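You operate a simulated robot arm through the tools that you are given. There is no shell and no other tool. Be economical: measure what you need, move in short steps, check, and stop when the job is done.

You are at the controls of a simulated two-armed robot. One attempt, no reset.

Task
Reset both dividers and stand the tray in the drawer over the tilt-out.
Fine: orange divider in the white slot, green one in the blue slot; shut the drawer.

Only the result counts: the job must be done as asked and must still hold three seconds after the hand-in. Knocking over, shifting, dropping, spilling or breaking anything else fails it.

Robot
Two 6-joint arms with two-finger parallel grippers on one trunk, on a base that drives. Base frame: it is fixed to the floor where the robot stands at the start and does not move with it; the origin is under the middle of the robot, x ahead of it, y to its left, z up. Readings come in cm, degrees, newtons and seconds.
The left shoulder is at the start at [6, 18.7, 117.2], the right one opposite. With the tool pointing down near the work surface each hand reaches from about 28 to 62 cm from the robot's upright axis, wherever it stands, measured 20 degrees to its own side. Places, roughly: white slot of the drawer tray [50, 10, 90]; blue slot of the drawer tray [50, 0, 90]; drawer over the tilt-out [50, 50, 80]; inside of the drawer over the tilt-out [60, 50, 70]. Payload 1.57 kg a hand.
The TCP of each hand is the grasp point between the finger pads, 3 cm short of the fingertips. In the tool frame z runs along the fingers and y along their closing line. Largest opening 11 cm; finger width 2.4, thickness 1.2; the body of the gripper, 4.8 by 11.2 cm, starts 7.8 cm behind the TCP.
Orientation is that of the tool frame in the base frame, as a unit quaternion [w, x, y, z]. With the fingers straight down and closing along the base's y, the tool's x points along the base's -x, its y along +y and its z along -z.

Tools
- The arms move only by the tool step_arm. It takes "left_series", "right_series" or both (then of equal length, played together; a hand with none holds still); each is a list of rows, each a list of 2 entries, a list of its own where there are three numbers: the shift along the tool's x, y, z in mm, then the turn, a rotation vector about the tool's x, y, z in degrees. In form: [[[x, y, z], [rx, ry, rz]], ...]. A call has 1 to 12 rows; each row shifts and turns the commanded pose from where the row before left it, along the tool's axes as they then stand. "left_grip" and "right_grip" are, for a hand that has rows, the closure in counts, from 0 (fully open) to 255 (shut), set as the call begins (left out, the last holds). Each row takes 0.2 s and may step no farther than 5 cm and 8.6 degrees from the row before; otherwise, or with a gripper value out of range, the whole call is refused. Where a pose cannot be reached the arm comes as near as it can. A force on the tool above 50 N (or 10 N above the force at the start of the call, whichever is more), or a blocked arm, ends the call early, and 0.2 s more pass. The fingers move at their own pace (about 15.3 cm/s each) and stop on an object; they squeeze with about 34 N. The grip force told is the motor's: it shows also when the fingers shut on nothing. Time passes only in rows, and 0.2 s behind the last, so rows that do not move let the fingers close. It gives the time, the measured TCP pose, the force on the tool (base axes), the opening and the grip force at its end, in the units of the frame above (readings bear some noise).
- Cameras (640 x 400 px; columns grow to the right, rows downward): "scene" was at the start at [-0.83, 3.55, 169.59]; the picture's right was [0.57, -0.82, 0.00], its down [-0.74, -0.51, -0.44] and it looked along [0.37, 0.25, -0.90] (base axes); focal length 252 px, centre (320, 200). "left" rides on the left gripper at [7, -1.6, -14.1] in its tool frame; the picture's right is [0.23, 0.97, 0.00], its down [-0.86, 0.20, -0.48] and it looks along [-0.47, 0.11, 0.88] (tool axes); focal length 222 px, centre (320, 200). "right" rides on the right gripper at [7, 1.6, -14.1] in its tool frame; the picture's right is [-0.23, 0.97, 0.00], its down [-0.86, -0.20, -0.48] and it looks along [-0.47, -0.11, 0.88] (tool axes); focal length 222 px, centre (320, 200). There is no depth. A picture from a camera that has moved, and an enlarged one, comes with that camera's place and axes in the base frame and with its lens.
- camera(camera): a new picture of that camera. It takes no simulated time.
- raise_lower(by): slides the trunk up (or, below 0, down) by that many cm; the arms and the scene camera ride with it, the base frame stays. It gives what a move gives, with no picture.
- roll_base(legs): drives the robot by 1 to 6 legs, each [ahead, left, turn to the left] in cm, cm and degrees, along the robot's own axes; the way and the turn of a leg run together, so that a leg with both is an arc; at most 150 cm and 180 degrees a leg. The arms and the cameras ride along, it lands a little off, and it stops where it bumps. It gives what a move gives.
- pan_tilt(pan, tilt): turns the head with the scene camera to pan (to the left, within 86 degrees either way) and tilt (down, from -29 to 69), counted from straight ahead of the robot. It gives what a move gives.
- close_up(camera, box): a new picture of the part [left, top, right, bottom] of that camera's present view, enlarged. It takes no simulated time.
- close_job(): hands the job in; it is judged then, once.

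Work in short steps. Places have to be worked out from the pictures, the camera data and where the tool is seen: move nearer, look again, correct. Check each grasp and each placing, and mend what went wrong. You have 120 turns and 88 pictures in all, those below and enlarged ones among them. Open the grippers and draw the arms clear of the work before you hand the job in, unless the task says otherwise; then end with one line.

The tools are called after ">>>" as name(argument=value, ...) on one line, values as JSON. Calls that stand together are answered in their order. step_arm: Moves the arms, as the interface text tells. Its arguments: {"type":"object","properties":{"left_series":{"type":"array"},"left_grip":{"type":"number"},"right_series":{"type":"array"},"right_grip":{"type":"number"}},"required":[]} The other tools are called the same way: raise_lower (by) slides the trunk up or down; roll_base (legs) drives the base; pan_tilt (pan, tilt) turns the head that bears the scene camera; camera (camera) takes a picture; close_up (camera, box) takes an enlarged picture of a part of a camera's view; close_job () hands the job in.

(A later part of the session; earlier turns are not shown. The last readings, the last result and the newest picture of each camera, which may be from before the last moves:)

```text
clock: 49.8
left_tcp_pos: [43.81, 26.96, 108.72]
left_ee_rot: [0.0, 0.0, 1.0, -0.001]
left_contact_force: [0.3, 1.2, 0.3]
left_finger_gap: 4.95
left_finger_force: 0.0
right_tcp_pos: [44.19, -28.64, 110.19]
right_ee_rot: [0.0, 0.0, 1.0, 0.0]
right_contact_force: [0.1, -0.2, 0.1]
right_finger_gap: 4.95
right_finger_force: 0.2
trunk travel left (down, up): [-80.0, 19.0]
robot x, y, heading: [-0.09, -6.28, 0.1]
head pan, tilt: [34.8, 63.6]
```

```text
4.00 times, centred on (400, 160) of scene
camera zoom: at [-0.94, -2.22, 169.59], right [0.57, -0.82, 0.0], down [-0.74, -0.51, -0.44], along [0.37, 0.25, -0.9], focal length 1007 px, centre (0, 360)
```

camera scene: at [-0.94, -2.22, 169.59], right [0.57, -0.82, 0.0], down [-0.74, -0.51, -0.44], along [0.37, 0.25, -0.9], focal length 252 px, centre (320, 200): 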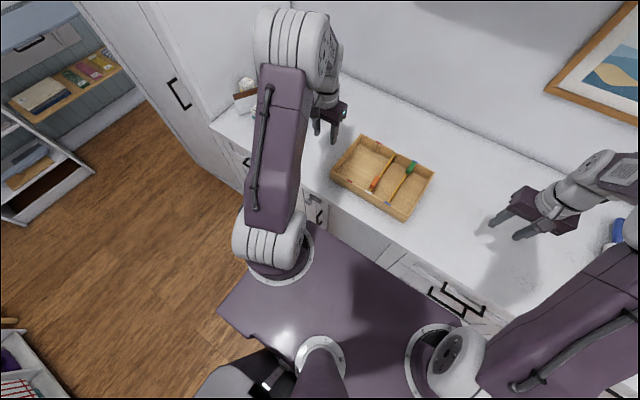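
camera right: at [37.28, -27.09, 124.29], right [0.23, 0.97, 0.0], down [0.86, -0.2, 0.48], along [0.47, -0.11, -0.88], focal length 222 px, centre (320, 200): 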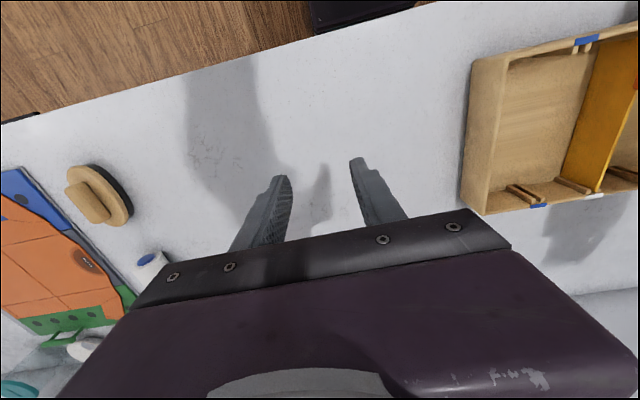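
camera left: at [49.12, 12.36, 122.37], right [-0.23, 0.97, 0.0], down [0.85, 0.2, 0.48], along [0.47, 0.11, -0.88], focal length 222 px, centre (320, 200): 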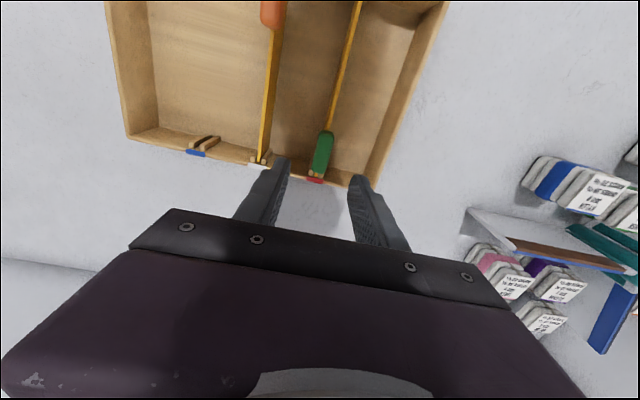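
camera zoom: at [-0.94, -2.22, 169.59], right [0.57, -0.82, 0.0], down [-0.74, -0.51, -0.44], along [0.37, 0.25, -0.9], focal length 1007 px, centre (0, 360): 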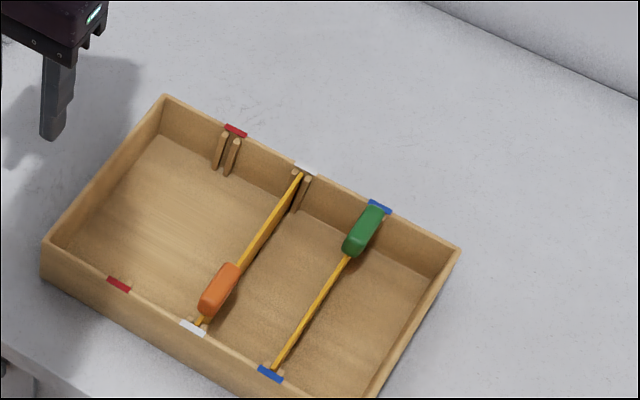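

Both dividers are seated correctly (orange in white, green in blue). Now the drawer: I back off 40 cm and go left about 50 cm to face it, then look at its front.

>>> roll_base(legs=[[-40, 0, 0], [0, 50, 0]])

>>> pan_tilt(pan=0, tilt=48)

>>> camera(camera="scene")

```text
clock: 54.8
left_tcp_pos: [3.77, 76.81, 108.8]
left_ee_rot: [0.0, -0.002, 1.0, -0.002]
left_contact_force: [0.1, -0.3, -0.6]
left_finger_gap: 4.95
left_finger_force: 0.1
right_tcp_pos: [4.09, 21.2, 110.14]
right_ee_rot: [-0.001, -0.003, 1.0, 0.0]
right_contact_force: [-0.2, -0.1, -0.1]
right_finger_gap: 4.97
right_finger_force: 0.1
trunk travel left (down, up): [-80.0, 19.0]
robot x, y, heading: [-40.42, 44.01, 0.1]
head pan, tilt: [34.8, 63.6]
```

```text
clock: 55.8
left_tcp_pos: [3.78, 76.97, 108.93]
left_ee_rot: [0.0, -0.001, 1.0, -0.001]
left_contact_force: [-0.3, 1.2, -0.9]
left_finger_gap: 4.97
left_finger_force: 0.1
right_tcp_pos: [4.2, 21.26, 110.18]
right_ee_rot: [0.0, -0.002, 1.0, -0.001]
right_contact_force: [-0.1, -0.3, 0.4]
right_finger_gap: 4.96
right_finger_force: 0.1
trunk travel left (down, up): [-80.0, 19.0]
robot x, y, heading: [-40.01, 43.96, 0.3]
head pan, tilt: [0.0, 48.0]
```

```text
14 pictures are left
camera scene: at [-38.19, 44.04, 171.53], right [0.01, -1.0, 0.0], down [-0.74, 0.0, -0.67], along [0.67, 0.0, -0.74], focal length 252 px, centre (320, 200)
```

scene: 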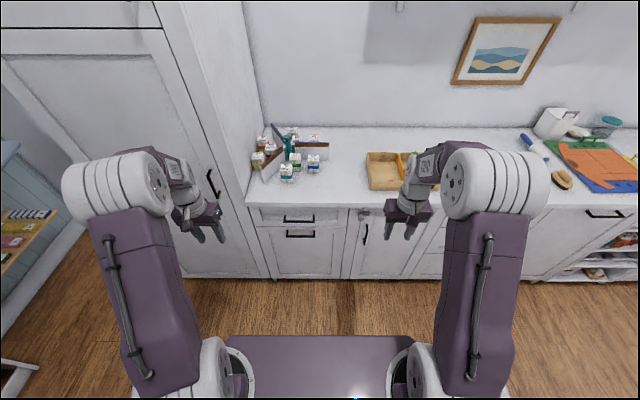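

The drawer is below the counter, left of centre, with its handle at about [30, 53.5, 83]. I take one close-up for the handle geometry.

>>> close_up(camera="scene", box=[240, 190, 368, 270])

```text
5.00 times, centred on (304, 230) of scene
camera zoom: at [-38.19, 44.04, 171.53], right [0.01, -1.0, 0.0], down [-0.74, 0.0, -0.67], along [0.67, 0.0, -0.74], focal length 1259 px, centre (400, 50)
```

zoom: 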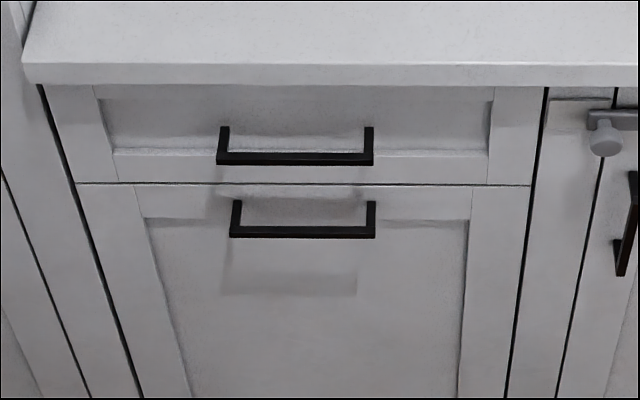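

The drawer bar sits at about [30.3, 54, 81], with the counter edge at x≈32. I lower the trunk 20 cm, move the left hand in front of the handle, then start pitching it to point forward.

>>> raise_lower(by=-20)

>>> step_arm(left_series=[[[-30, -38, 0], [0, 0, 0]], [[-30, -38, 0], [0, 0, 0]], [[-30, -38, 0], [0, 0, 0]], [[-30, -38, 0], [0, 0, 0]], [[-30, -38, 0], [0, 0, 0]], [[-30, -38, 0], [0, 0, 0]]])

>>> step_arm(left_series=[[[0, 0, 0], [0, -8.2, 0]], [[0, 0, 0], [0, -8.2, 0]], [[0, 0, 0], [0, -8.2, 0]], [[0, 0, 0], [0, -8.2, 0]], [[0, 0, 0], [0, -8.2, 0]], [[0, 0, 0], [0, -8.2, 0]], [[0, 0, 0], [0, -8.2, 0]], [[0, 0, 0], [0, -8.2, 0]], [[0, 0, 0], [0, -8.2, 0]], [[0, 0, 0], [0, -8.1, 0]], [[0, 0, 0], [0, -8.1, 0]]])

```text
clock: 58.0
left_tcp_pos: [3.73, 77.04, 88.75]
left_ee_rot: [0.001, -0.001, 1.0, 0.0]
left_contact_force: [-0.3, -0.1, -0.1]
left_finger_gap: 4.95
left_finger_force: 0.0
right_tcp_pos: [4.22, 21.4, 90.27]
right_ee_rot: [0.0, -0.002, 1.0, 0.0]
right_contact_force: [-0.5, -0.4, -0.6]
right_finger_gap: 4.97
right_finger_force: 0.0
trunk travel left (down, up): [-60.0, 39.0]
robot x, y, heading: [-40.02, 44.1, 0.3]
head pan, tilt: [0.0, 48.0]
```

```text
clock: 59.4
left_tcp_pos: [18.82, 54.5, 88.63]
left_ee_rot: [0.0, -0.001, 1.0, -0.001]
left_contact_force: [-0.6, -1.0, 0.3]
left_finger_gap: 4.91
left_finger_force: 0.1
left hand out of reach, approached as far as the arm can: row 6
right_tcp_pos: [4.15, 21.26, 90.24]
right_ee_rot: [0.0, -0.002, 1.0, 0.001]
right_contact_force: [0.8, 0.0, -0.2]
right_finger_gap: 4.94
right_finger_force: 0.1
trunk travel left (down, up): [-60.0, 39.0]
robot x, y, heading: [-39.84, 44.2, 0.2]
head pan, tilt: [0.0, 48.0]
```

```text
clock: 61.8
left_tcp_pos: [22.17, 54.09, 90.1]
left_ee_rot: [0.654, 0.005, 0.755, 0.043]
left_contact_force: [-1.1, -0.3, 0.1]
left_finger_gap: 4.96
left_finger_force: 0.2
left hand out of reach, approached as far as the arm can: row 5, 6, 10, 11
right_tcp_pos: [4.29, 21.49, 90.25]
right_ee_rot: [-0.001, -0.003, 1.0, 0.0]
right_contact_force: [-0.2, -0.3, -0.2]
right_finger_gap: 4.94
right_finger_force: 0.0
trunk travel left (down, up): [-60.0, 39.0]
robot x, y, heading: [-39.96, 43.97, 0.2]
head pan, tilt: [0.0, 48.0]
```

The pitch reached about 82°, which is good enough for now. Next I roll the hand 90° about its axis so the fingers close vertically.

>>> step_arm(left_series=[[[0, 0, 0], [0, 0, 8.2]], [[0, 0, 0], [0, 0, 8.2]], [[0, 0, 0], [0, 0, 8.2]], [[0, 0, 0], [0, 0, 8.2]], [[0, 0, 0], [0, 0, 8.2]], [[0, 0, 0], [0, 0, 8.2]], [[0, 0, 0], [0, 0, 8.2]], [[0, 0, 0], [0, 0, 8.2]], [[0, 0, 0], [0, 0, 8.2]], [[0, 0, 0], [0, 0, 8.1]], [[0, 0, 0], [0, 0, 8.1]]])

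```text
clock: 64.2
left_tcp_pos: [22.22, 54.0, 90.19]
left_ee_rot: [0.441, 0.535, 0.532, 0.487]
left_contact_force: [0.8, -0.2, 0.5]
left_finger_gap: 4.95
left_finger_force: 0.0
right_tcp_pos: [4.2, 21.33, 90.29]
right_ee_rot: [0.0, -0.003, 1.0, -0.001]
right_contact_force: [-0.3, -0.7, 0.5]
right_finger_gap: 4.93
right_finger_force: 0.0
trunk travel left (down, up): [-60.0, 39.0]
robot x, y, heading: [-39.81, 44.16, 0.1]
head pan, tilt: [0.0, 48.0]
```

The fingers now point forward (8° down) and close vertically. I lower to z≈81 and level the pitch.

>>> step_arm(left_series=[[[0, -31, 0], [-4, 0, 0]], [[0, -31, 0], [-4, 0, 0]], [[0, -31, 0], [0, 0, 0]], [[0, 0, 0], [0, 0, 0]]])

```text
clock: 65.2
left_tcp_pos: [21.52, 54.66, 80.9]
left_ee_rot: [0.478, 0.5, 0.497, 0.523]
left_contact_force: [1.0, -0.2, 0.5]
left_finger_gap: 4.95
left_finger_force: 0.0
right_tcp_pos: [4.25, 21.27, 90.18]
right_ee_rot: [0.001, -0.003, 1.0, 0.001]
right_contact_force: [-0.8, 0.2, 0.7]
right_finger_gap: 4.95
right_finger_force: 0.2
trunk travel left (down, up): [-60.0, 39.0]
robot x, y, heading: [-40.04, 43.81, 0.4]
head pan, tilt: [0.0, 48.0]
```

Level now at [21.5, 54.7, 80.9]. I check the handle against the fingers with the left camera.

>>> camera(camera="left")

```text
12 pictures are left
camera left: at [7.18, 60.93, 79.68], right [-0.01, 0.18, 0.98], down [-0.44, -0.88, 0.16], along [0.9, -0.43, 0.09], focal length 222 px, centre (320, 200)
```

left: 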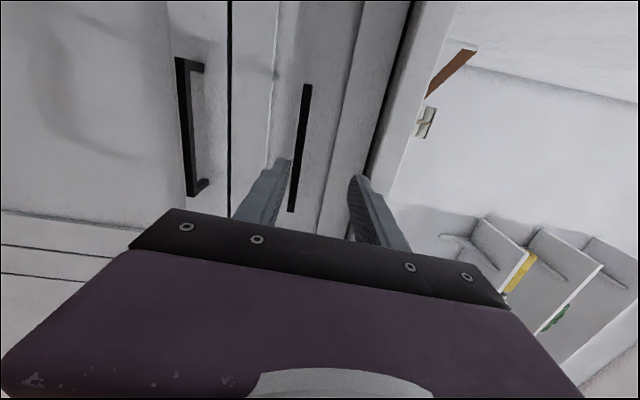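

The bar computes to about [31.8, 54, 78.9], so I drop 2 cm and advance so that it sits between the fingers.

>>> step_arm(left_series=[[[-8, -20, 0], [0, 0, 0]], [[0, 0, 40], [0, 0, 0]], [[0, 0, 35], [0, 0, 0]], [[0, 0, 15], [0, 0, 0]], [[0, 0, 0], [0, 0, 0]]])

```text
clock: 66.4
left_tcp_pos: [30.58, 54.32, 79.03]
left_ee_rot: [0.477, 0.501, 0.498, 0.522]
left_contact_force: [-0.7, -0.3, -0.6]
left_finger_gap: 4.95
left_finger_force: 0.0
right_tcp_pos: [4.11, 21.42, 90.24]
right_ee_rot: [0.0, -0.003, 1.0, -0.001]
right_contact_force: [-0.4, 0.0, -1.0]
right_finger_gap: 4.98
right_finger_force: 0.2
trunk travel left (down, up): [-60.0, 39.0]
robot x, y, heading: [-40.34, 44.44, 0.6]
head pan, tilt: [0.0, 48.0]
```

No contact. I close on the bar.

>>> step_arm(left_series=[[[0, 0, 0], [0, 0, 0]], [[0, 0, 0], [0, 0, 0]], [[0, 0, 0], [0, 0, 0]]], left_grip=255)

```text
clock: 67.2
left_tcp_pos: [30.61, 54.26, 78.73]
left_ee_rot: [0.477, 0.503, 0.498, 0.522]
left_contact_force: [-7.3, -2.1, -12.6]
left_finger_gap: 1.06
left_finger_force: 28.2
right_tcp_pos: [4.19, 21.45, 90.18]
right_ee_rot: [0.0, -0.003, 1.0, 0.0]
right_contact_force: [-0.2, 0.2, 0.3]
right_finger_gap: 4.95
right_finger_force: 0.0
trunk travel left (down, up): [-60.0, 39.0]
robot x, y, heading: [-40.29, 43.81, 0.5]
head pan, tilt: [0.0, 48.0]
```

The bar is held (gap 1.06). I pull the drawer open by rolling back 30 cm.

>>> roll_base(legs=[[-10, 0, 0], [-20, 0, 0]])

>>> camera(camera="scene")

```text
clock: 69.5
left_tcp_pos: [0.88, 54.25, 78.77]
left_ee_rot: [0.478, 0.501, 0.499, 0.521]
left_contact_force: [1.3, 13.5, -17.7]
left_finger_gap: 1.03
left_finger_force: 28.5
right_tcp_pos: [-25.7, 21.41, 90.23]
right_ee_rot: [-0.002, -0.002, 1.0, -0.001]
right_contact_force: [-0.4, 0.0, 0.9]
right_finger_gap: 4.99
right_finger_force: 0.1
trunk travel left (down, up): [-60.0, 39.0]
robot x, y, heading: [-69.82, 43.89, 0.2]
head pan, tilt: [0.0, 48.0]
```

```text
11 pictures are left
camera scene: at [-67.75, 44.31, 151.52], right [0.0, -1.0, 0.0], down [-0.74, 0.0, -0.67], along [0.67, 0.0, -0.74], focal length 252 px, centre (320, 200)
```

scene: 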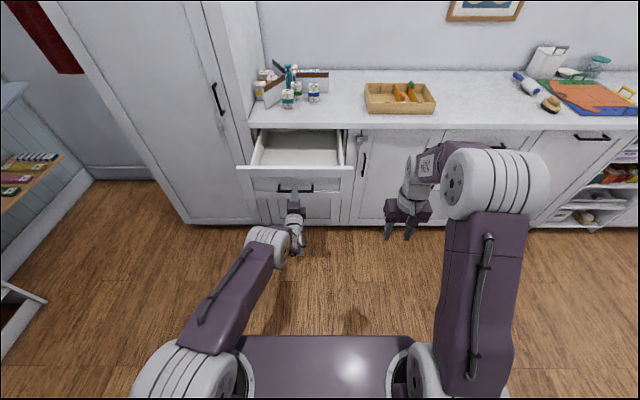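

The drawer is open by about 30 cm and empty. One close-up gives me its inside dimensions.

>>> close_up(camera="scene", box=[230, 110, 374, 200])

```text
4.44 times, centred on (302, 155) of scene
camera zoom: at [-67.75, 44.31, 151.52], right [0.0, -1.0, 0.0], down [-0.74, 0.0, -0.67], along [0.67, 0.0, -0.74], focal length 1119 px, centre (400, 400)
```

zoom: 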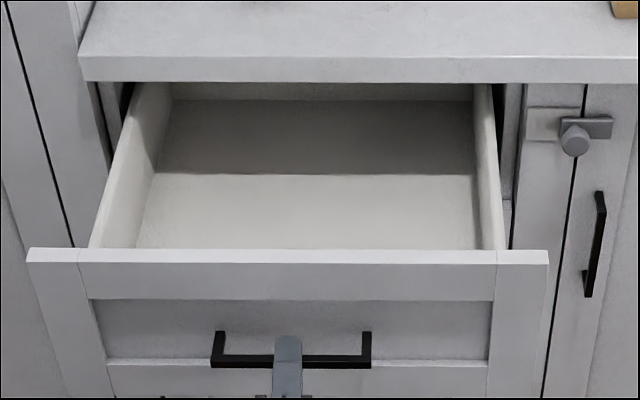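

The drawer's inside is about 36.5 cm wide (y≈36–72.5), its floor near z=74, wall tops near 84, and it runs from x≈7 at the front. The tray will fit flat. I release the handle and withdraw, then bring the hand back to pointing down.

>>> step_arm(left_series=[[[0, 0, 0], [0, 0, 0]], [[0, 0, 0], [0, 0, 0]], [[0, 0, -35], [0, 0, 0]], [[0, 0, -35], [0, 0, 0]], [[0, 0, 0], [0, 0, 0]]], left_grip=120)

>>> step_arm(left_series=[[[0, 0, 0], [0, 0, -8.2]], [[0, 0, 0], [0, 0, -8.2]], [[0, 0, 0], [0, 0, -8.2]], [[0, 0, 0], [0, 0, -8.2]], [[0, 0, 0], [0, 0, -8.2]], [[0, 0, 0], [0, 0, -8.2]], [[0, 0, 0], [0, 0, -8.2]], [[0, 0, 0], [0, 0, -8.2]], [[0, 0, 0], [0, 0, -8.2]], [[0, 0, 0], [0, 0, -8.1]], [[0, 0, 0], [0, 0, -8.1]]])

>>> step_arm(left_series=[[[0, 0, 0], [0, 8.2, 0]], [[0, 0, 0], [0, 8.2, 0]], [[0, 0, 0], [0, 8.2, 0]], [[0, 0, 0], [0, 8.2, 0]], [[0, 0, 0], [0, 8.2, 0]], [[0, 0, 0], [0, 8.2, 0]], [[0, 0, 0], [0, 8.2, 0]], [[0, 0, 0], [0, 8.2, 0]], [[0, 0, 0], [0, 8.2, 0]], [[0, 0, 0], [0, 8.2, 0]], [[0, 0, 0], [0, 8.0, 0]]])

```text
clock: 70.7
left_tcp_pos: [-6.37, 53.79, 79.01]
left_ee_rot: [0.478, 0.501, 0.498, 0.521]
left_contact_force: [0.7, -0.3, -1.0]
left_finger_gap: 5.79
left_finger_force: 0.1
right_tcp_pos: [-25.82, 21.2, 90.2]
right_ee_rot: [0.0, -0.002, 1.0, 0.0]
right_contact_force: [1.1, -0.8, -1.2]
right_finger_gap: 4.94
right_finger_force: 0.1
trunk travel left (down, up): [-60.0, 39.0]
robot x, y, heading: [-69.97, 44.02, 0.2]
head pan, tilt: [0.0, 48.0]
```

```text
clock: 73.1
left_tcp_pos: [-6.45, 53.94, 79.01]
left_ee_rot: [0.706, 0.018, 0.707, 0.048]
left_contact_force: [-0.1, -0.4, 0.2]
left_finger_gap: 5.82
left_finger_force: 0.1
right_tcp_pos: [-25.86, 21.3, 90.2]
right_ee_rot: [0.0, -0.002, 1.0, 0.001]
right_contact_force: [0.2, -0.5, 0.0]
right_finger_gap: 4.96
right_finger_force: 0.1
trunk travel left (down, up): [-60.0, 39.0]
robot x, y, heading: [-70.11, 44.13, 0.2]
head pan, tilt: [0.0, 48.0]
```

```text
clock: 75.5
left_tcp_pos: [-10.12, 54.21, 79.48]
left_ee_rot: [0.027, -0.026, 0.999, 0.031]
left_contact_force: [0.0, 0.4, -0.2]
left_finger_gap: 5.83
left_finger_force: 0.1
left hand out of reach, approached as far as the arm can: row 1, 7, 10, 11
right_tcp_pos: [-25.82, 21.2, 90.17]
right_ee_rot: [0.0, -0.002, 1.0, 0.0]
right_contact_force: [0.6, -0.7, -0.5]
right_finger_gap: 4.95
right_finger_force: 0.0
trunk travel left (down, up): [-60.0, 39.0]
robot x, y, heading: [-70.15, 43.86, 0.1]
head pan, tilt: [0.0, 48.0]
```

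The hand is roughly vertical again. I raise the trunk 20 cm, pull the left hand in toward its side, and correct the residual tilt of about 3°.

>>> raise_lower(by=20)

>>> step_arm(left_series=[[[36, 30, 0], [0, 0, 0]], [[36, 30, 0], [3.5, 3.1, 3.0]], [[36, 30, 0], [0, 0, 0]], [[36, 30, 0], [0, 0, 0]], [[0, 0, -45], [0, 0, 0]], [[0, 0, -45], [0, 0, 0]]], left_grip=140)

```text
clock: 77.7
left_tcp_pos: [-10.0, 54.28, 99.57]
left_ee_rot: [0.029, -0.026, 0.999, 0.032]
left_contact_force: [-0.8, 0.0, -0.6]
left_finger_gap: 5.82
left_finger_force: 0.0
right_tcp_pos: [-25.86, 21.23, 110.33]
right_ee_rot: [-0.001, -0.001, 1.0, 0.001]
right_contact_force: [0.2, 0.1, 0.7]
right_finger_gap: 4.95
right_finger_force: 0.0
trunk travel left (down, up): [-80.0, 19.0]
robot x, y, heading: [-69.82, 43.93, 0.1]
head pan, tilt: [0.0, 48.0]
```

```text
clock: 79.1
left_tcp_pos: [-24.8, 65.62, 108.55]
left_ee_rot: [0.0, -0.001, 1.0, 0.003]
left_contact_force: [0.4, -0.1, 0.6]
left_finger_gap: 4.97
left_finger_force: 0.0
right_tcp_pos: [-25.85, 21.16, 110.34]
right_ee_rot: [0.0, -0.002, 1.0, 0.0]
right_contact_force: [0.1, 0.4, 0.1]
right_finger_gap: 4.95
right_finger_force: 0.0
trunk travel left (down, up): [-80.0, 19.0]
robot x, y, heading: [-70.4, 43.79, 0.1]
head pan, tilt: [0.0, 48.0]
```

The hands are vertical and clear. I drive right 48 cm and ahead 65 cm to stand before the tray, staying clear of the open drawer.

>>> roll_base(legs=[[0, -48, 0], [65, 0, 0]])

>>> camera(camera="scene")

```text
clock: 81.2
left_tcp_pos: [-23.51, 31.41, 108.95]
left_ee_rot: [0.003, 0.016, 1.0, 0.016]
left_contact_force: [-0.4, -0.6, -0.1]
left_finger_gap: 4.96
left_finger_force: 0.0
right_tcp_pos: [-26.16, -12.94, 109.59]
right_ee_rot: [-0.001, 0.017, 1.0, 0.014]
right_contact_force: [-0.1, 0.5, 0.5]
right_finger_gap: 4.95
right_finger_force: 0.0
trunk travel left (down, up): [-80.0, 19.0]
robot x, y, heading: [-69.25, 14.18, -1.8]
head pan, tilt: [0.0, 48.0]
stopped in leg 1: the robot was blocked; the commanded pose is now the measured one
```

```text
9 pictures are left
camera scene: at [-67.54, 14.67, 171.63], right [-0.03, -1.0, 0.0], down [-0.74, 0.02, -0.67], along [0.67, -0.02, -0.74], focal length 252 px, centre (320, 200)
```

scene: 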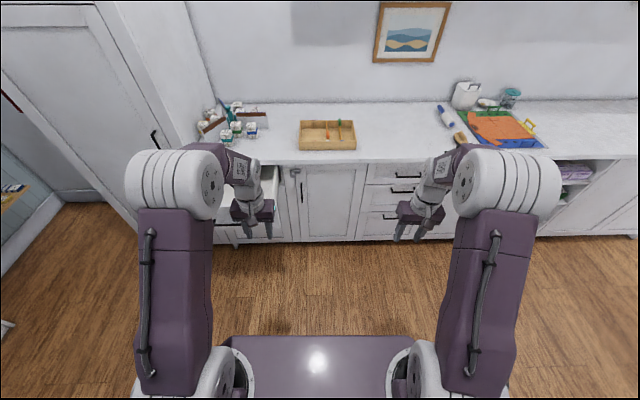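

Something to the right at x≈-70 blocked the way, though the lane at x=-40 was free earlier. I step slightly left, straighten, go ahead to x≈-40, then right, then ahead.

>>> roll_base(legs=[[0, 3, 0], [0, 0, 1.8], [29, 0, 0], [0, -21, 0]])

```text
clock: 85.2
left_tcp_pos: [4.71, 15.74, 108.8]
left_ee_rot: [0.002, -0.001, 1.0, 0.01]
left_contact_force: [-0.3, -0.9, 0.7]
left_finger_gap: 4.97
left_finger_force: 0.1
right_tcp_pos: [3.63, -28.68, 109.67]
right_ee_rot: [0.0, -0.002, 1.0, 0.008]
right_contact_force: [-0.5, 0.1, 0.8]
right_finger_gap: 4.95
right_finger_force: 0.0
trunk travel left (down, up): [-80.0, 19.0]
robot x, y, heading: [-40.47, -3.97, 0.2]
head pan, tilt: [0.0, 48.0]
```

Aligned at (-40, -4). I roll ahead 36 cm.

>>> roll_base(legs=[[36, 0, 0]])

>>> camera(camera="scene")

```text
clock: 87.5
left_tcp_pos: [41.09, 15.54, 108.78]
left_ee_rot: [0.003, -0.001, 1.0, 0.012]
left_contact_force: [-1.2, 0.8, -0.2]
left_finger_gap: 4.97
left_finger_force: 0.1
right_tcp_pos: [39.79, -28.9, 109.77]
right_ee_rot: [0.001, -0.001, 1.0, 0.009]
right_contact_force: [-0.2, 0.3, 0.0]
right_finger_gap: 4.95
right_finger_force: 0.1
trunk travel left (down, up): [-80.0, 19.0]
robot x, y, heading: [-4.01, -4.08, 0.0]
head pan, tilt: [0.0, 48.0]
```

```text
8 pictures are left
camera scene: at [-2.45, -4.04, 171.53], right [0.0, -1.0, 0.0], down [-0.74, 0.0, -0.67], along [0.67, 0.0, -0.74], focal length 252 px, centre (320, 200)
```

scene: 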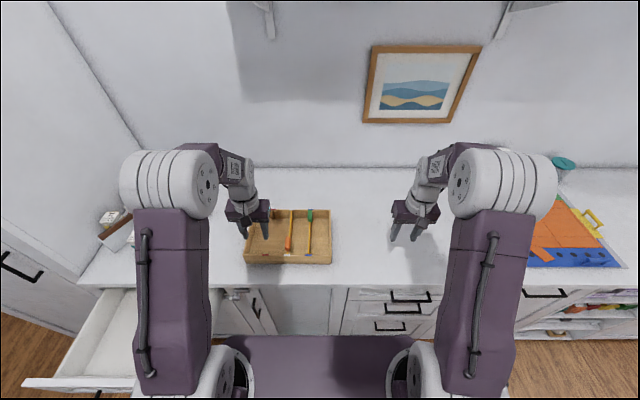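

Tray outline at z≈96.6: outer y from about -7.7 to 21.8, x from 40 to 60. I bring both hands above the side walls at x≈50.

>>> step_arm(left_series=[[[-18, 11.6, 0], [1.3, 0, 0]], [[-18, 11.6, 0], [0, 0, 0]], [[-18, 11.6, 0], [0, 0, 0]], [[-18, 11.6, 0], [0, 0, 0]], [[-18, 11.6, 0], [0, 0, 0]], [[0, 0, 38], [0, 0, 0]], [[0, 0, 38], [0, 0, 0]], [[0, 0, 0], [0, 0, 0]]], right_series=[[[-20.4, 43, 0], [1.0, 0, 0]], [[-20.4, 43, 0], [0, 0, 0]], [[-20.4, 43, 0], [0, 0, 0]], [[-20.4, 43, 0], [0, 0, 0]], [[-20.4, 43, 0], [0, 0, 0]], [[0, 0, 43], [0, 0, 0]], [[0, 0, 43], [0, 0, 0]], [[0, 0, 0], [0, 0, 0]]], left_grip=150, right_grip=150)

>>> close_up(camera="scene", box=[220, 180, 364, 270])

```text
clock: 89.3
left_tcp_pos: [50.35, 21.29, 101.1]
left_ee_rot: [0.002, 0.0, 1.0, -0.001]
left_contact_force: [-0.2, 0.0, 0.0]
left_finger_gap: 4.53
left_finger_force: 0.0
right_tcp_pos: [50.13, -7.43, 101.3]
right_ee_rot: [0.0, 0.0, 1.0, 0.002]
right_contact_force: [0.2, 0.0, -1.1]
right_finger_gap: 4.51
right_finger_force: 0.0
trunk travel left (down, up): [-80.0, 19.0]
robot x, y, heading: [-4.18, -4.14, 0.2]
head pan, tilt: [0.0, 48.0]
```

```text
4.44 times, centred on (292, 225) of scene
camera zoom: at [-2.33, -3.99, 171.53], right [0.0, -1.0, 0.0], down [-0.74, 0.0, -0.67], along [0.67, 0.0, -0.74], focal length 1119 px, centre (444, 89)
```

zoom: 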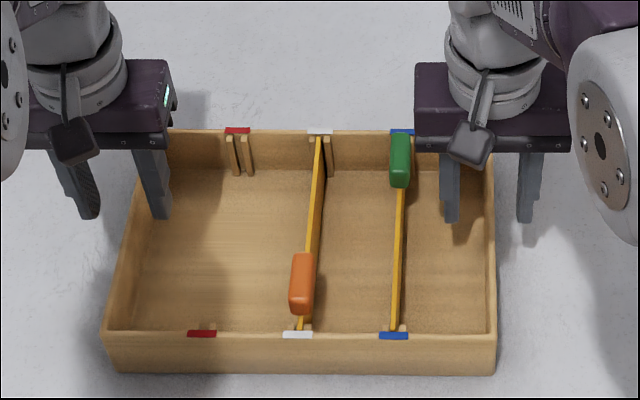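

Both hands straddle their walls. I nudge left -3 mm and right -2 mm in y, descend to z≈95.5, then close both together.

>>> step_arm(left_series=[[[0, -3, 20], [0, 0, 0]], [[0, 0, 20], [0, 0, 0]], [[0, 0, 15], [0, 0, 0]], [[0, 0, 0], [0, 0, 0]]], right_series=[[[0, -2, 20], [0, 0, 0]], [[0, 0, 20], [0, 0, 0]], [[0, 0, 17], [0, 0, 0]], [[0, 0, 0], [0, 0, 0]]])

>>> step_arm(left_series=[[[0, 0, 0], [0, 0, 0]], [[0, 0, 0], [0, 0, 0]], [[0, 0, 0], [0, 0, 0]], [[0, 0, 0], [0, 0, 0]]], right_series=[[[0, 0, 0], [0, 0, 0]], [[0, 0, 0], [0, 0, 0]], [[0, 0, 0], [0, 0, 0]], [[0, 0, 0], [0, 0, 0]]], left_grip=255, right_grip=255)

```text
clock: 90.3
left_tcp_pos: [50.23, 21.02, 95.74]
left_ee_rot: [0.001, 0.0, 1.0, 0.001]
left_contact_force: [-0.5, -0.8, 0.3]
left_finger_gap: 4.51
left_finger_force: 0.0
right_tcp_pos: [50.12, -7.58, 95.49]
right_ee_rot: [0.0, 0.0, 1.0, 0.0]
right_contact_force: [0.2, -0.4, -0.3]
right_finger_gap: 4.52
right_finger_force: 0.1
trunk travel left (down, up): [-80.0, 19.0]
robot x, y, heading: [-4.41, -4.06, 0.1]
head pan, tilt: [0.0, 48.0]
```

```text
clock: 91.3
left_tcp_pos: [50.21, 21.4, 95.8]
left_ee_rot: [0.003, 0.0, 1.0, 0.002]
left_contact_force: [-1.7, 45.9, -0.6]
left_finger_gap: 0.64
left_finger_force: 26.2
right_tcp_pos: [50.18, -8.01, 95.44]
right_ee_rot: [-0.001, 0.0, 1.0, -0.003]
right_contact_force: [1.3, -44.6, 4.2]
right_finger_gap: 0.6
right_finger_force: 26.0
trunk travel left (down, up): [-80.0, 19.0]
robot x, y, heading: [-4.1, -3.9, -0.1]
head pan, tilt: [0.0, 48.0]
```

Both walls are gripped (0.6 cm), but the hands strain inward by about 45 N. I relax each outward 4 mm.

>>> step_arm(left_series=[[[0, 2, 0], [0, 0, 0]], [[0, 2, 0], [0, 0, 0]], [[0, 0, 0], [0, 0, 0]]], right_series=[[[0, -2, 0], [0, 0, 0]], [[0, -2, 0], [0, 0, 0]], [[0, 0, 0], [0, 0, 0]]])

```text
clock: 92.2
left_tcp_pos: [50.21, 21.35, 95.87]
left_ee_rot: [0.002, 0.001, 1.0, 0.002]
left_contact_force: [-4.6, 17.6, 8.3]
left_finger_gap: 0.6
left_finger_force: 25.5
right_tcp_pos: [50.17, -7.91, 95.45]
right_ee_rot: [0.003, -0.001, 1.0, 0.0]
right_contact_force: [5.1, -15.8, -0.3]
right_finger_gap: 0.6
right_finger_force: 26.0
trunk travel left (down, up): [-80.0, 19.0]
robot x, y, heading: [-4.35, -4.19, -0.0]
head pan, tilt: [0.0, 48.0]
```

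The strain is down to about 17 N. I relax 2 mm more, then lift a first few centimetres together.

>>> step_arm(left_series=[[[0, 2, 0], [0, 0, 0]], [[0, 0, 0], [0, 0, 0]], [[0, 0, -10], [0, 0, 0]], [[0, 0, -15], [0, 0, 0]], [[0, 0, -15], [0, 0, 0]], [[0, 0, 0], [0, 0, 0]]], right_series=[[[0, -2, 0], [0, 0, 0]], [[0, 0, 0], [0, 0, 0]], [[0, 0, -10], [0, 0, 0]], [[0, 0, -15], [0, 0, 0]], [[0, 0, -15], [0, 0, 0]], [[0, 0, 0], [0, 0, 0]]])

```text
clock: 93.5
left_tcp_pos: [50.25, 21.48, 99.59]
left_ee_rot: [0.001, 0.0, 1.0, -0.001]
left_contact_force: [-3.3, -35.1, -0.5]
left_finger_gap: 0.62
left_finger_force: 25.3
right_tcp_pos: [50.26, -7.93, 99.43]
right_ee_rot: [0.0, -0.002, 1.0, 0.003]
right_contact_force: [3.8, 35.0, -7.0]
right_finger_gap: 0.62
right_finger_force: 25.8
trunk travel left (down, up): [-80.0, 19.0]
robot x, y, heading: [-4.4, -4.02, -0.1]
head pan, tilt: [0.0, 48.0]
```

Lifted; now the strain is 35 N outward, so I bring the hands 1 mm inward each and look.

>>> step_arm(left_series=[[[0, -1, 0], [0, 0, 0]], [[0, 0, 0], [0, 0, 0]]], right_series=[[[0, 1, 0], [0, 0, 0]], [[0, 0, 0], [0, 0, 0]]])

>>> camera(camera="scene")

```text
clock: 94.2
left_tcp_pos: [50.32, 21.49, 99.57]
left_ee_rot: [0.001, -0.001, 1.0, -0.001]
left_contact_force: [-3.6, -32.0, -1.0]
left_finger_gap: 0.59
left_finger_force: 25.6
right_tcp_pos: [50.22, -8.06, 99.39]
right_ee_rot: [-0.001, 0.0, 1.0, 0.002]
right_contact_force: [5.0, 31.0, -6.6]
right_finger_gap: 0.6
right_finger_force: 26.4
trunk travel left (down, up): [-80.0, 19.0]
robot x, y, heading: [-4.12, -4.24, 0.1]
head pan, tilt: [0.0, 48.0]
```

```text
6 pictures are left
camera scene: at [-2.08, -4.02, 171.52], right [0.0, -1.0, 0.0], down [-0.74, 0.0, -0.67], along [0.67, 0.0, -0.74], focal length 252 px, centre (320, 200)
```

scene: 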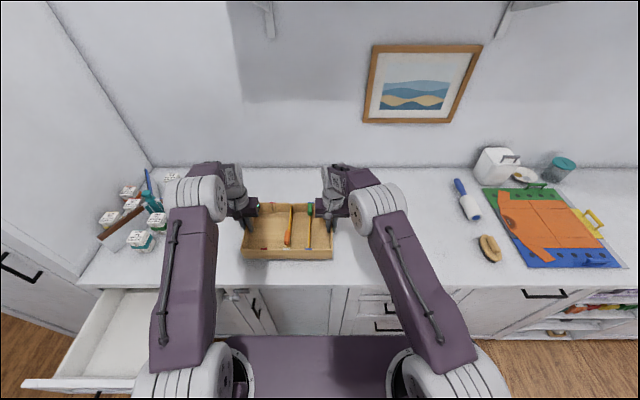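

The tray is held level off the counter. I relax 1 mm more each, raise the trunk 4 cm, then back off 30 cm and look at where things are.

>>> step_arm(left_series=[[[0, -1, 0], [0, 0, 0]], [[0, 0, 0], [0, 0, 0]]], right_series=[[[0, 1, 0], [0, 0, 0]], [[0, 0, 0], [0, 0, 0]]])

>>> raise_lower(by=4)

>>> roll_base(legs=[[-30, 0, 0]])

```text
clock: 94.8
left_tcp_pos: [50.2, 21.51, 99.65]
left_ee_rot: [0.001, 0.0, 1.0, 0.0]
left_contact_force: [-3.6, -25.6, -1.9]
left_finger_gap: 0.58
left_finger_force: 25.9
right_tcp_pos: [50.12, -7.95, 99.31]
right_ee_rot: [-0.001, 0.0, 1.0, 0.001]
right_contact_force: [4.5, 25.2, -7.0]
right_finger_gap: 0.59
right_finger_force: 26.1
trunk travel left (down, up): [-80.0, 19.0]
robot x, y, heading: [-4.25, -3.8, -0.2]
head pan, tilt: [0.0, 48.0]
```

```text
clock: 95.6
left_tcp_pos: [50.41, 21.43, 103.68]
left_ee_rot: [0.0, 0.001, 1.0, 0.0]
left_contact_force: [-4.6, -22.8, -1.9]
left_finger_gap: 0.58
left_finger_force: 26.2
right_tcp_pos: [50.34, -7.94, 103.35]
right_ee_rot: [-0.001, -0.001, 1.0, 0.001]
right_contact_force: [4.7, 22.3, -6.9]
right_finger_gap: 0.6
right_finger_force: 25.7
trunk travel left (down, up): [-84.0, 15.0]
robot x, y, heading: [-4.35, -4.15, -0.2]
head pan, tilt: [0.0, 48.0]
```

```text
clock: 97.6
left_tcp_pos: [20.58, 21.47, 103.53]
left_ee_rot: [0.0, 0.0, 1.0, 0.0]
left_contact_force: [-4.2, -20.2, -1.5]
left_finger_gap: 0.59
left_finger_force: 25.7
right_tcp_pos: [20.36, -7.93, 103.31]
right_ee_rot: [-0.001, -0.001, 1.0, 0.001]
right_contact_force: [3.4, 20.5, -8.0]
right_finger_gap: 0.6
right_finger_force: 25.7
trunk travel left (down, up): [-84.0, 15.0]
robot x, y, heading: [-33.98, -3.92, 0.1]
head pan, tilt: [0.0, 48.0]
```

Holding steady. I roll left 47.4 cm to bring the tray over the open drawer, 1 cm farther back as well.

>>> roll_base(legs=[[-1, 0, 0], [0, 47.4, 0]])

>>> camera(camera="scene")

```text
clock: 100.8
left_tcp_pos: [19.12, 68.95, 103.63]
left_ee_rot: [0.001, -0.001, 1.0, 0.002]
left_contact_force: [-3.9, -2.8, -0.3]
left_finger_gap: 0.62
left_finger_force: 26.0
right_tcp_pos: [19.1, 39.48, 103.4]
right_ee_rot: [0.0, -0.002, 1.0, 0.001]
right_contact_force: [4.0, 2.9, -8.2]
right_finger_gap: 0.59
right_finger_force: 25.8
trunk travel left (down, up): [-84.0, 15.0]
robot x, y, heading: [-35.13, 43.56, 0.3]
head pan, tilt: [0.0, 48.0]
```

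```text
5 pictures are left
camera scene: at [-33.16, 43.23, 175.53], right [0.0, -1.0, 0.0], down [-0.74, 0.0, -0.67], along [0.67, 0.0, -0.74], focal length 252 px, centre (320, 200)
```

scene: 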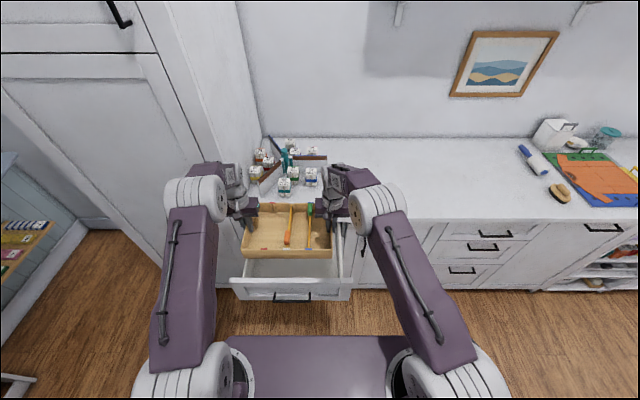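

The tray is centred over the drawer (walls at y 39.2–69.3 against an interior of 36–72). I lower the trunk 15 cm and check the force.

>>> raise_lower(by=-15)

>>> close_up(camera="scene", box=[200, 140, 392, 260])

```text
clock: 102.6
left_tcp_pos: [19.23, 68.98, 88.67]
left_ee_rot: [0.001, 0.0, 1.0, 0.0]
left_contact_force: [-4.1, -0.7, -0.7]
left_finger_gap: 0.61
left_finger_force: 25.9
right_tcp_pos: [19.17, 39.55, 88.42]
right_ee_rot: [0.0, -0.002, 1.0, 0.0]
right_contact_force: [3.7, 1.2, -7.9]
right_finger_gap: 0.61
right_finger_force: 26.7
trunk travel left (down, up): [-69.0, 30.0]
robot x, y, heading: [-35.22, 43.65, 0.1]
head pan, tilt: [0.0, 48.0]
```

```text
3.33 times, centred on (296, 200) of scene
camera zoom: at [-33.19, 43.41, 160.53], right [0.0, -1.0, 0.0], down [-0.74, 0.0, -0.67], along [0.67, 0.0, -0.74], focal length 839 px, centre (400, 200)
```

zoom: 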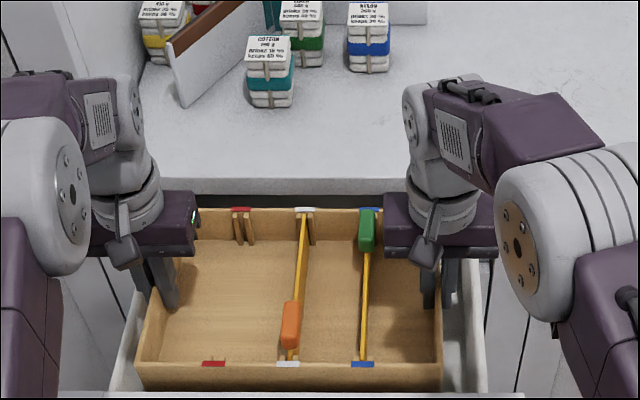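

It enters the drawer cleanly, with the left finger only about 0.5 cm from the side wall against 1.3 cm on the right. I shift both hands 3.5 mm to the right, then lower the trunk 7 cm more.

>>> step_arm(left_series=[[[0, -2, 0], [0, 0, 0]], [[0, -1.5, 0], [0, 0, 0]], [[0, 0, 0], [0, 0, 0]]], right_series=[[[0, -2, 0], [0, 0, 0]], [[0, -1.5, 0], [0, 0, 0]], [[0, 0, 0], [0, 0, 0]]])

>>> raise_lower(by=-6.5)

```text
clock: 103.4
left_tcp_pos: [19.13, 68.69, 88.61]
left_ee_rot: [0.0, -0.001, 1.0, 0.001]
left_contact_force: [-2.9, -0.4, 0.3]
left_finger_gap: 0.57
left_finger_force: 26.0
right_tcp_pos: [19.23, 39.37, 88.39]
right_ee_rot: [0.0, -0.002, 1.0, 0.001]
right_contact_force: [4.5, -0.3, -8.1]
right_finger_gap: 0.6
right_finger_force: 26.2
trunk travel left (down, up): [-69.0, 30.0]
robot x, y, heading: [-35.09, 43.51, 0.1]
head pan, tilt: [0.0, 48.0]
```

```text
clock: 104.4
left_tcp_pos: [19.02, 68.65, 82.13]
left_ee_rot: [0.001, -0.001, 1.0, -0.001]
left_contact_force: [-3.5, 1.2, 0.1]
left_finger_gap: 0.6
left_finger_force: 25.9
right_tcp_pos: [19.18, 39.27, 81.85]
right_ee_rot: [0.0, -0.002, 1.0, 0.001]
right_contact_force: [4.2, -0.2, -7.9]
right_finger_gap: 0.59
right_finger_force: 26.1
trunk travel left (down, up): [-62.5, 36.5]
robot x, y, heading: [-34.9, 43.6, 0.3]
head pan, tilt: [0.0, 48.0]
```

No contact. I lower with both arms in 5 mm steps.

>>> step_arm(left_series=[[[0, 0, 5], [0, 0, 0]], [[0, 0, 5], [0, 0, 0]], [[0, 0, 5], [0, 0, 0]], [[0, 0, 5], [0, 0, 0]], [[0, 0, 0], [0, 0, 0]]], right_series=[[[0, 0, 5], [0, 0, 0]], [[0, 0, 5], [0, 0, 0]], [[0, 0, 5], [0, 0, 0]], [[0, 0, 5], [0, 0, 0]], [[0, 0, 0], [0, 0, 0]]])

```text
clock: 105.6
left_tcp_pos: [19.13, 68.58, 80.0]
left_ee_rot: [0.0, -0.001, 1.0, 0.0]
left_contact_force: [-4.7, 1.5, -0.8]
left_finger_gap: 0.63
left_finger_force: 26.1
right_tcp_pos: [19.08, 39.24, 79.83]
right_ee_rot: [0.0, -0.002, 1.0, 0.001]
right_contact_force: [4.3, -2.4, -8.1]
right_finger_gap: 0.6
right_finger_force: 25.9
trunk travel left (down, up): [-62.5, 36.5]
robot x, y, heading: [-35.07, 43.41, 0.1]
head pan, tilt: [0.0, 48.0]
```

>>> step_arm(left_series=[[[0, 0, 4], [0, 0, 0]], [[0, 0, 4], [0, 0, 0]], [[0, 0, 3], [0, 0, 0]], [[0, 0, 0], [0, 0, 0]]], right_series=[[[0, 0, 4], [0, 0, 0]], [[0, 0, 4], [0, 0, 0]], [[0, 0, 3], [0, 0, 0]], [[0, 0, 0], [0, 0, 0]]])

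```text
clock: 106.6
left_tcp_pos: [19.18, 68.64, 78.96]
left_ee_rot: [0.001, -0.001, 1.0, 0.0]
left_contact_force: [-3.6, 0.7, 0.0]
left_finger_gap: 0.59
left_finger_force: 25.7
right_tcp_pos: [19.22, 39.17, 78.81]
right_ee_rot: [-0.001, -0.001, 1.0, 0.001]
right_contact_force: [4.0, 0.1, -7.1]
right_finger_gap: 0.61
right_finger_force: 26.2
trunk travel left (down, up): [-62.5, 36.5]
robot x, y, heading: [-35.2, 43.58, 0.4]
head pan, tilt: [0.0, 48.0]
```

Still free, with the tray bottom near 74. I continue in 3 mm steps until there is contact.

>>> step_arm(left_series=[[[0, 0, 3], [0, 0, 0]], [[0, 0, 3], [0, 0, 0]], [[0, 0, 3], [0, 0, 0]], [[0, 0, 0], [0, 0, 0]]], right_series=[[[0, 0, 3], [0, 0, 0]], [[0, 0, 3], [0, 0, 0]], [[0, 0, 3], [0, 0, 0]], [[0, 0, 0], [0, 0, 0]]])

```text
clock: 107.6
left_tcp_pos: [19.18, 68.68, 78.03]
left_ee_rot: [0.001, -0.001, 1.0, 0.0]
left_contact_force: [-3.7, 1.7, 0.5]
left_finger_gap: 0.61
left_finger_force: 26.3
right_tcp_pos: [19.15, 39.32, 77.99]
right_ee_rot: [0.0, -0.002, 1.0, 0.001]
right_contact_force: [3.8, -1.7, -8.6]
right_finger_gap: 0.58
right_finger_force: 25.5
trunk travel left (down, up): [-62.5, 36.5]
robot x, y, heading: [-35.2, 43.23, 0.2]
head pan, tilt: [0.0, 48.0]
```

>>> step_arm(left_series=[[[0, 0, 3], [0, 0, 0]], [[0, 0, 3], [0, 0, 0]], [[0, 0, 3], [0, 0, 0]], [[0, 0, 0], [0, 0, 0]]], right_series=[[[0, 0, 3], [0, 0, 0]], [[0, 0, 3], [0, 0, 0]], [[0, 0, 3], [0, 0, 0]], [[0, 0, 0], [0, 0, 0]]])

```text
clock: 108.6
left_tcp_pos: [18.85, 68.65, 77.54]
left_ee_rot: [0.005, -0.001, 1.0, 0.0]
left_contact_force: [1.6, 3.2, 19.6]
left_finger_gap: 0.58
left_finger_force: 25.7
right_tcp_pos: [18.9, 39.34, 77.44]
right_ee_rot: [0.004, -0.002, 1.0, 0.001]
right_contact_force: [-0.1, -1.9, 19.9]
right_finger_gap: 0.61
right_finger_force: 26.0
trunk travel left (down, up): [-62.5, 36.5]
robot x, y, heading: [-34.87, 43.54, 0.2]
head pan, tilt: [0.0, 48.0]
```

The tray is on the drawer floor (20 N on each hand). I open the fingers slightly (about 1.5 cm gap), then rise straight up.

>>> step_arm(left_series=[[[0, 0, -3], [0, 0, 0]], [[0, 0, 0], [0, 0, 0]], [[0, 0, 0], [0, 0, 0]]], right_series=[[[0, 0, -3], [0, 0, 0]], [[0, 0, 0], [0, 0, 0]], [[0, 0, 0], [0, 0, 0]]], left_grip=220, right_grip=220)

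>>> step_arm(left_series=[[[0, 0, -15], [0, 0, 0]], [[0, 0, -25], [0, 0, 0]], [[0, 0, -40], [0, 0, 0]], [[0, 0, -40], [0, 0, 0]], [[0, 0, -40], [0, 0, 0]]], right_series=[[[0, 0, -15], [0, 0, 0]], [[0, 0, -25], [0, 0, 0]], [[0, 0, -40], [0, 0, 0]], [[0, 0, -40], [0, 0, 0]], [[0, 0, -40], [0, 0, 0]]])

>>> close_up(camera="scene", box=[200, 140, 392, 260])

```text
clock: 109.4
left_tcp_pos: [19.11, 68.73, 77.45]
left_ee_rot: [0.001, -0.001, 1.0, 0.0]
left_contact_force: [-0.2, -0.1, -0.4]
left_finger_gap: 1.5
left_finger_force: 0.1
right_tcp_pos: [19.18, 39.15, 77.4]
right_ee_rot: [0.001, -0.001, 1.0, 0.002]
right_contact_force: [-0.4, 0.1, -0.6]
right_finger_gap: 1.5
right_finger_force: 0.0
trunk travel left (down, up): [-62.5, 36.5]
robot x, y, heading: [-35.16, 43.33, 0.1]
head pan, tilt: [0.0, 48.0]
```

```text
clock: 110.6
left_tcp_pos: [18.81, 68.66, 93.75]
left_ee_rot: [0.002, -0.001, 1.0, 0.0]
left_contact_force: [0.4, 0.3, 0.1]
left_finger_gap: 1.54
left_finger_force: 0.1
right_tcp_pos: [18.99, 39.2, 93.41]
right_ee_rot: [-0.001, -0.002, 1.0, 0.001]
right_contact_force: [-0.3, -0.1, 0.6]
right_finger_gap: 1.51
right_finger_force: 0.1
trunk travel left (down, up): [-62.5, 36.5]
robot x, y, heading: [-35.12, 43.07, 0.2]
head pan, tilt: [0.0, 48.0]
```

```text
3.33 times, centred on (296, 200) of scene
camera zoom: at [-33.49, 43.35, 154.02], right [0.0, -1.0, 0.0], down [-0.74, 0.0, -0.67], along [0.67, 0.0, -0.74], focal length 839 px, centre (400, 200)
```

zoom: 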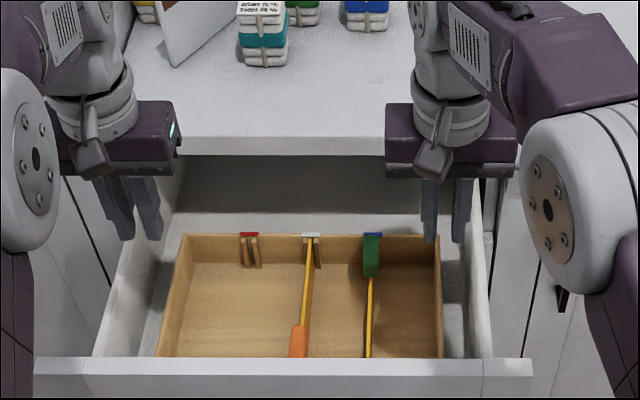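

The tray stands flat in the drawer with both dividers in place. Now to shut it: I raise 3 cm, back off 35 cm, and reposition the left hand to point forward for pushing, with the right hand pulled in.

>>> raise_lower(by=3)

>>> roll_base(legs=[[-35, 0, 0]])

>>> step_arm(left_series=[[[0, -37, 20], [0, 0, 0]], [[0, -37, 20], [0, 0, 0]], [[0, -37, 20], [0, 0, 0]], [[0, -37, 20], [0, 0, 0]], [[0, 0, 0], [0, 0, 0]]], right_series=[[[40, 0, -10], [0, 0, 0]], [[40, 0, -10], [0, 0, 0]], [[40, -20, -10], [0, 0, 0]], [[20, -40, -10], [0, 0, 0]], [[0, -40, 0], [0, 0, 0]]], left_grip=255)

```text
clock: 111.3
left_tcp_pos: [19.08, 68.76, 96.59]
left_ee_rot: [0.001, -0.001, 1.0, 0.0]
left_contact_force: [0.2, -0.2, 0.7]
left_finger_gap: 1.52
left_finger_force: 0.0
right_tcp_pos: [19.12, 39.28, 96.29]
right_ee_rot: [0.001, -0.002, 1.0, 0.001]
right_contact_force: [0.4, -0.9, -1.5]
right_finger_gap: 1.51
right_finger_force: 0.1
trunk travel left (down, up): [-65.5, 33.5]
robot x, y, heading: [-35.27, 43.0, 0.3]
head pan, tilt: [0.0, 48.0]
```

```text
clock: 113.6
left_tcp_pos: [-15.77, 68.71, 96.64]
left_ee_rot: [0.002, -0.001, 1.0, 0.0]
left_contact_force: [-0.1, 0.3, -1.2]
left_finger_gap: 1.51
left_finger_force: 0.0
right_tcp_pos: [-15.67, 39.33, 96.39]
right_ee_rot: [0.0, -0.003, 1.0, 0.001]
right_contact_force: [-0.7, 0.4, -0.3]
right_finger_gap: 1.53
right_finger_force: 0.0
trunk travel left (down, up): [-65.5, 33.5]
robot x, y, heading: [-69.97, 43.46, 0.2]
head pan, tilt: [0.0, 48.0]
```

```text
clock: 114.8
left_tcp_pos: [-15.9, 53.84, 88.67]
left_ee_rot: [0.002, -0.003, 1.0, -0.001]
left_contact_force: [0.1, -0.6, -0.7]
left_finger_gap: 0.0
left_finger_force: 21.3
right_tcp_pos: [-29.68, 29.03, 100.31]
right_ee_rot: [0.001, -0.002, 1.0, 0.001]
right_contact_force: [-0.5, -1.2, 0.0]
right_finger_gap: 1.49
right_finger_force: 0.1
trunk travel left (down, up): [-65.5, 33.5]
robot x, y, heading: [-70.14, 43.44, 0.4]
head pan, tilt: [0.0, 48.0]
```

Now I pitch the left hand forward 90°.

>>> step_arm(left_series=[[[0, 0, 0], [0, -8.2, 0]], [[0, 0, 0], [0, -8.2, 0]], [[0, 0, 0], [0, -8.2, 0]], [[0, 0, 0], [0, -8.2, 0]], [[0, 0, 0], [0, -8.2, 0]], [[0, 0, 0], [0, -8.2, 0]], [[0, 0, 0], [0, -8.2, 0]], [[0, 0, 0], [0, -8.2, 0]], [[0, 0, 0], [0, -8.2, 0]], [[0, 0, 0], [0, -8.1, 0]], [[0, 0, 0], [0, -8.1, 0]]])

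```text
clock: 117.2
left_tcp_pos: [-8.29, 51.99, 91.83]
left_ee_rot: [0.649, 0.012, 0.759, 0.046]
left_contact_force: [-0.2, 0.2, -0.5]
left_finger_gap: 0.0
left_finger_force: 21.9
left hand out of reach, approached as far as the arm can: row 4, 5, 8, 9, 10, 11
right_tcp_pos: [-29.74, 29.21, 100.21]
right_ee_rot: [0.0, -0.002, 1.0, 0.002]
right_contact_force: [-0.4, 0.6, 0.8]
right_finger_gap: 1.53
right_finger_force: 0.0
trunk travel left (down, up): [-65.5, 33.5]
robot x, y, heading: [-69.79, 43.5, 0.1]
head pan, tilt: [0.0, 48.0]
```

The hand is pitched to about 81°, stretched to the edge of reach. I lower it and move it slightly forward to settle the pose.

>>> step_arm(left_series=[[[15, 0, 40], [0, 0, 0]], [[20, 0, 20], [0, 0, 0]], [[0, 0, 0], [0, 0, 0]]])

```text
clock: 118.0
left_tcp_pos: [-3.02, 52.6, 87.55]
left_ee_rot: [0.652, 0.005, 0.757, 0.037]
left_contact_force: [-0.1, -0.4, 0.2]
left_finger_gap: 0.01
left_finger_force: 21.2
right_tcp_pos: [-29.69, 29.18, 100.33]
right_ee_rot: [0.001, -0.003, 1.0, 0.001]
right_contact_force: [-0.5, -0.8, -0.3]
right_finger_gap: 1.5
right_finger_force: 0.1
trunk travel left (down, up): [-65.5, 33.5]
robot x, y, heading: [-70.14, 43.43, 0.3]
head pan, tilt: [0.0, 48.0]
```

The tips point forward at z≈87. I lower the trunk 3 cm so they meet the drawer's top rail at about z=84, then roll ahead 25 cm to push.

>>> raise_lower(by=-3)

>>> roll_base(legs=[[10, 0, 0], [15, 0, 0]])

>>> camera(camera="scene")

```text
clock: 118.8
left_tcp_pos: [-3.04, 52.6, 84.57]
left_ee_rot: [0.651, 0.005, 0.758, 0.037]
left_contact_force: [-0.2, 0.1, -1.0]
left_finger_gap: 0.0
left_finger_force: 21.5
right_tcp_pos: [-29.77, 29.21, 97.28]
right_ee_rot: [0.001, -0.003, 1.0, 0.0]
right_contact_force: [-0.6, 0.5, 0.5]
right_finger_gap: 1.52
right_finger_force: 0.1
trunk travel left (down, up): [-62.5, 36.5]
robot x, y, heading: [-70.24, 43.14, 0.2]
head pan, tilt: [0.0, 48.0]
```

```text
clock: 120.9
left_tcp_pos: [21.98, 52.59, 84.65]
left_ee_rot: [0.651, 0.006, 0.758, 0.036]
left_contact_force: [0.6, -0.5, 0.4]
left_finger_gap: 0.0
left_finger_force: 21.6
right_tcp_pos: [-4.72, 29.31, 97.42]
right_ee_rot: [0.0, -0.003, 1.0, 0.001]
right_contact_force: [-0.4, -0.3, -1.3]
right_finger_gap: 1.5
right_finger_force: 0.2
trunk travel left (down, up): [-62.5, 36.5]
robot x, y, heading: [-45.03, 43.42, 0.2]
head pan, tilt: [0.0, 48.0]
```

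```text
2 pictures are left
camera scene: at [-43.15, 43.38, 154.03], right [0.01, -1.0, 0.0], down [-0.74, 0.0, -0.67], along [0.67, 0.0, -0.74], focal length 252 px, centre (320, 200)
```

scene: 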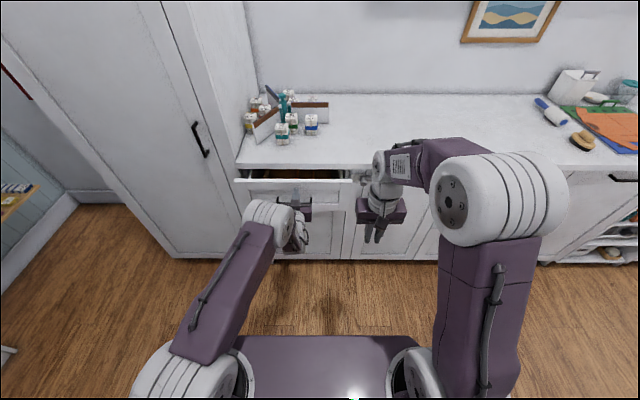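

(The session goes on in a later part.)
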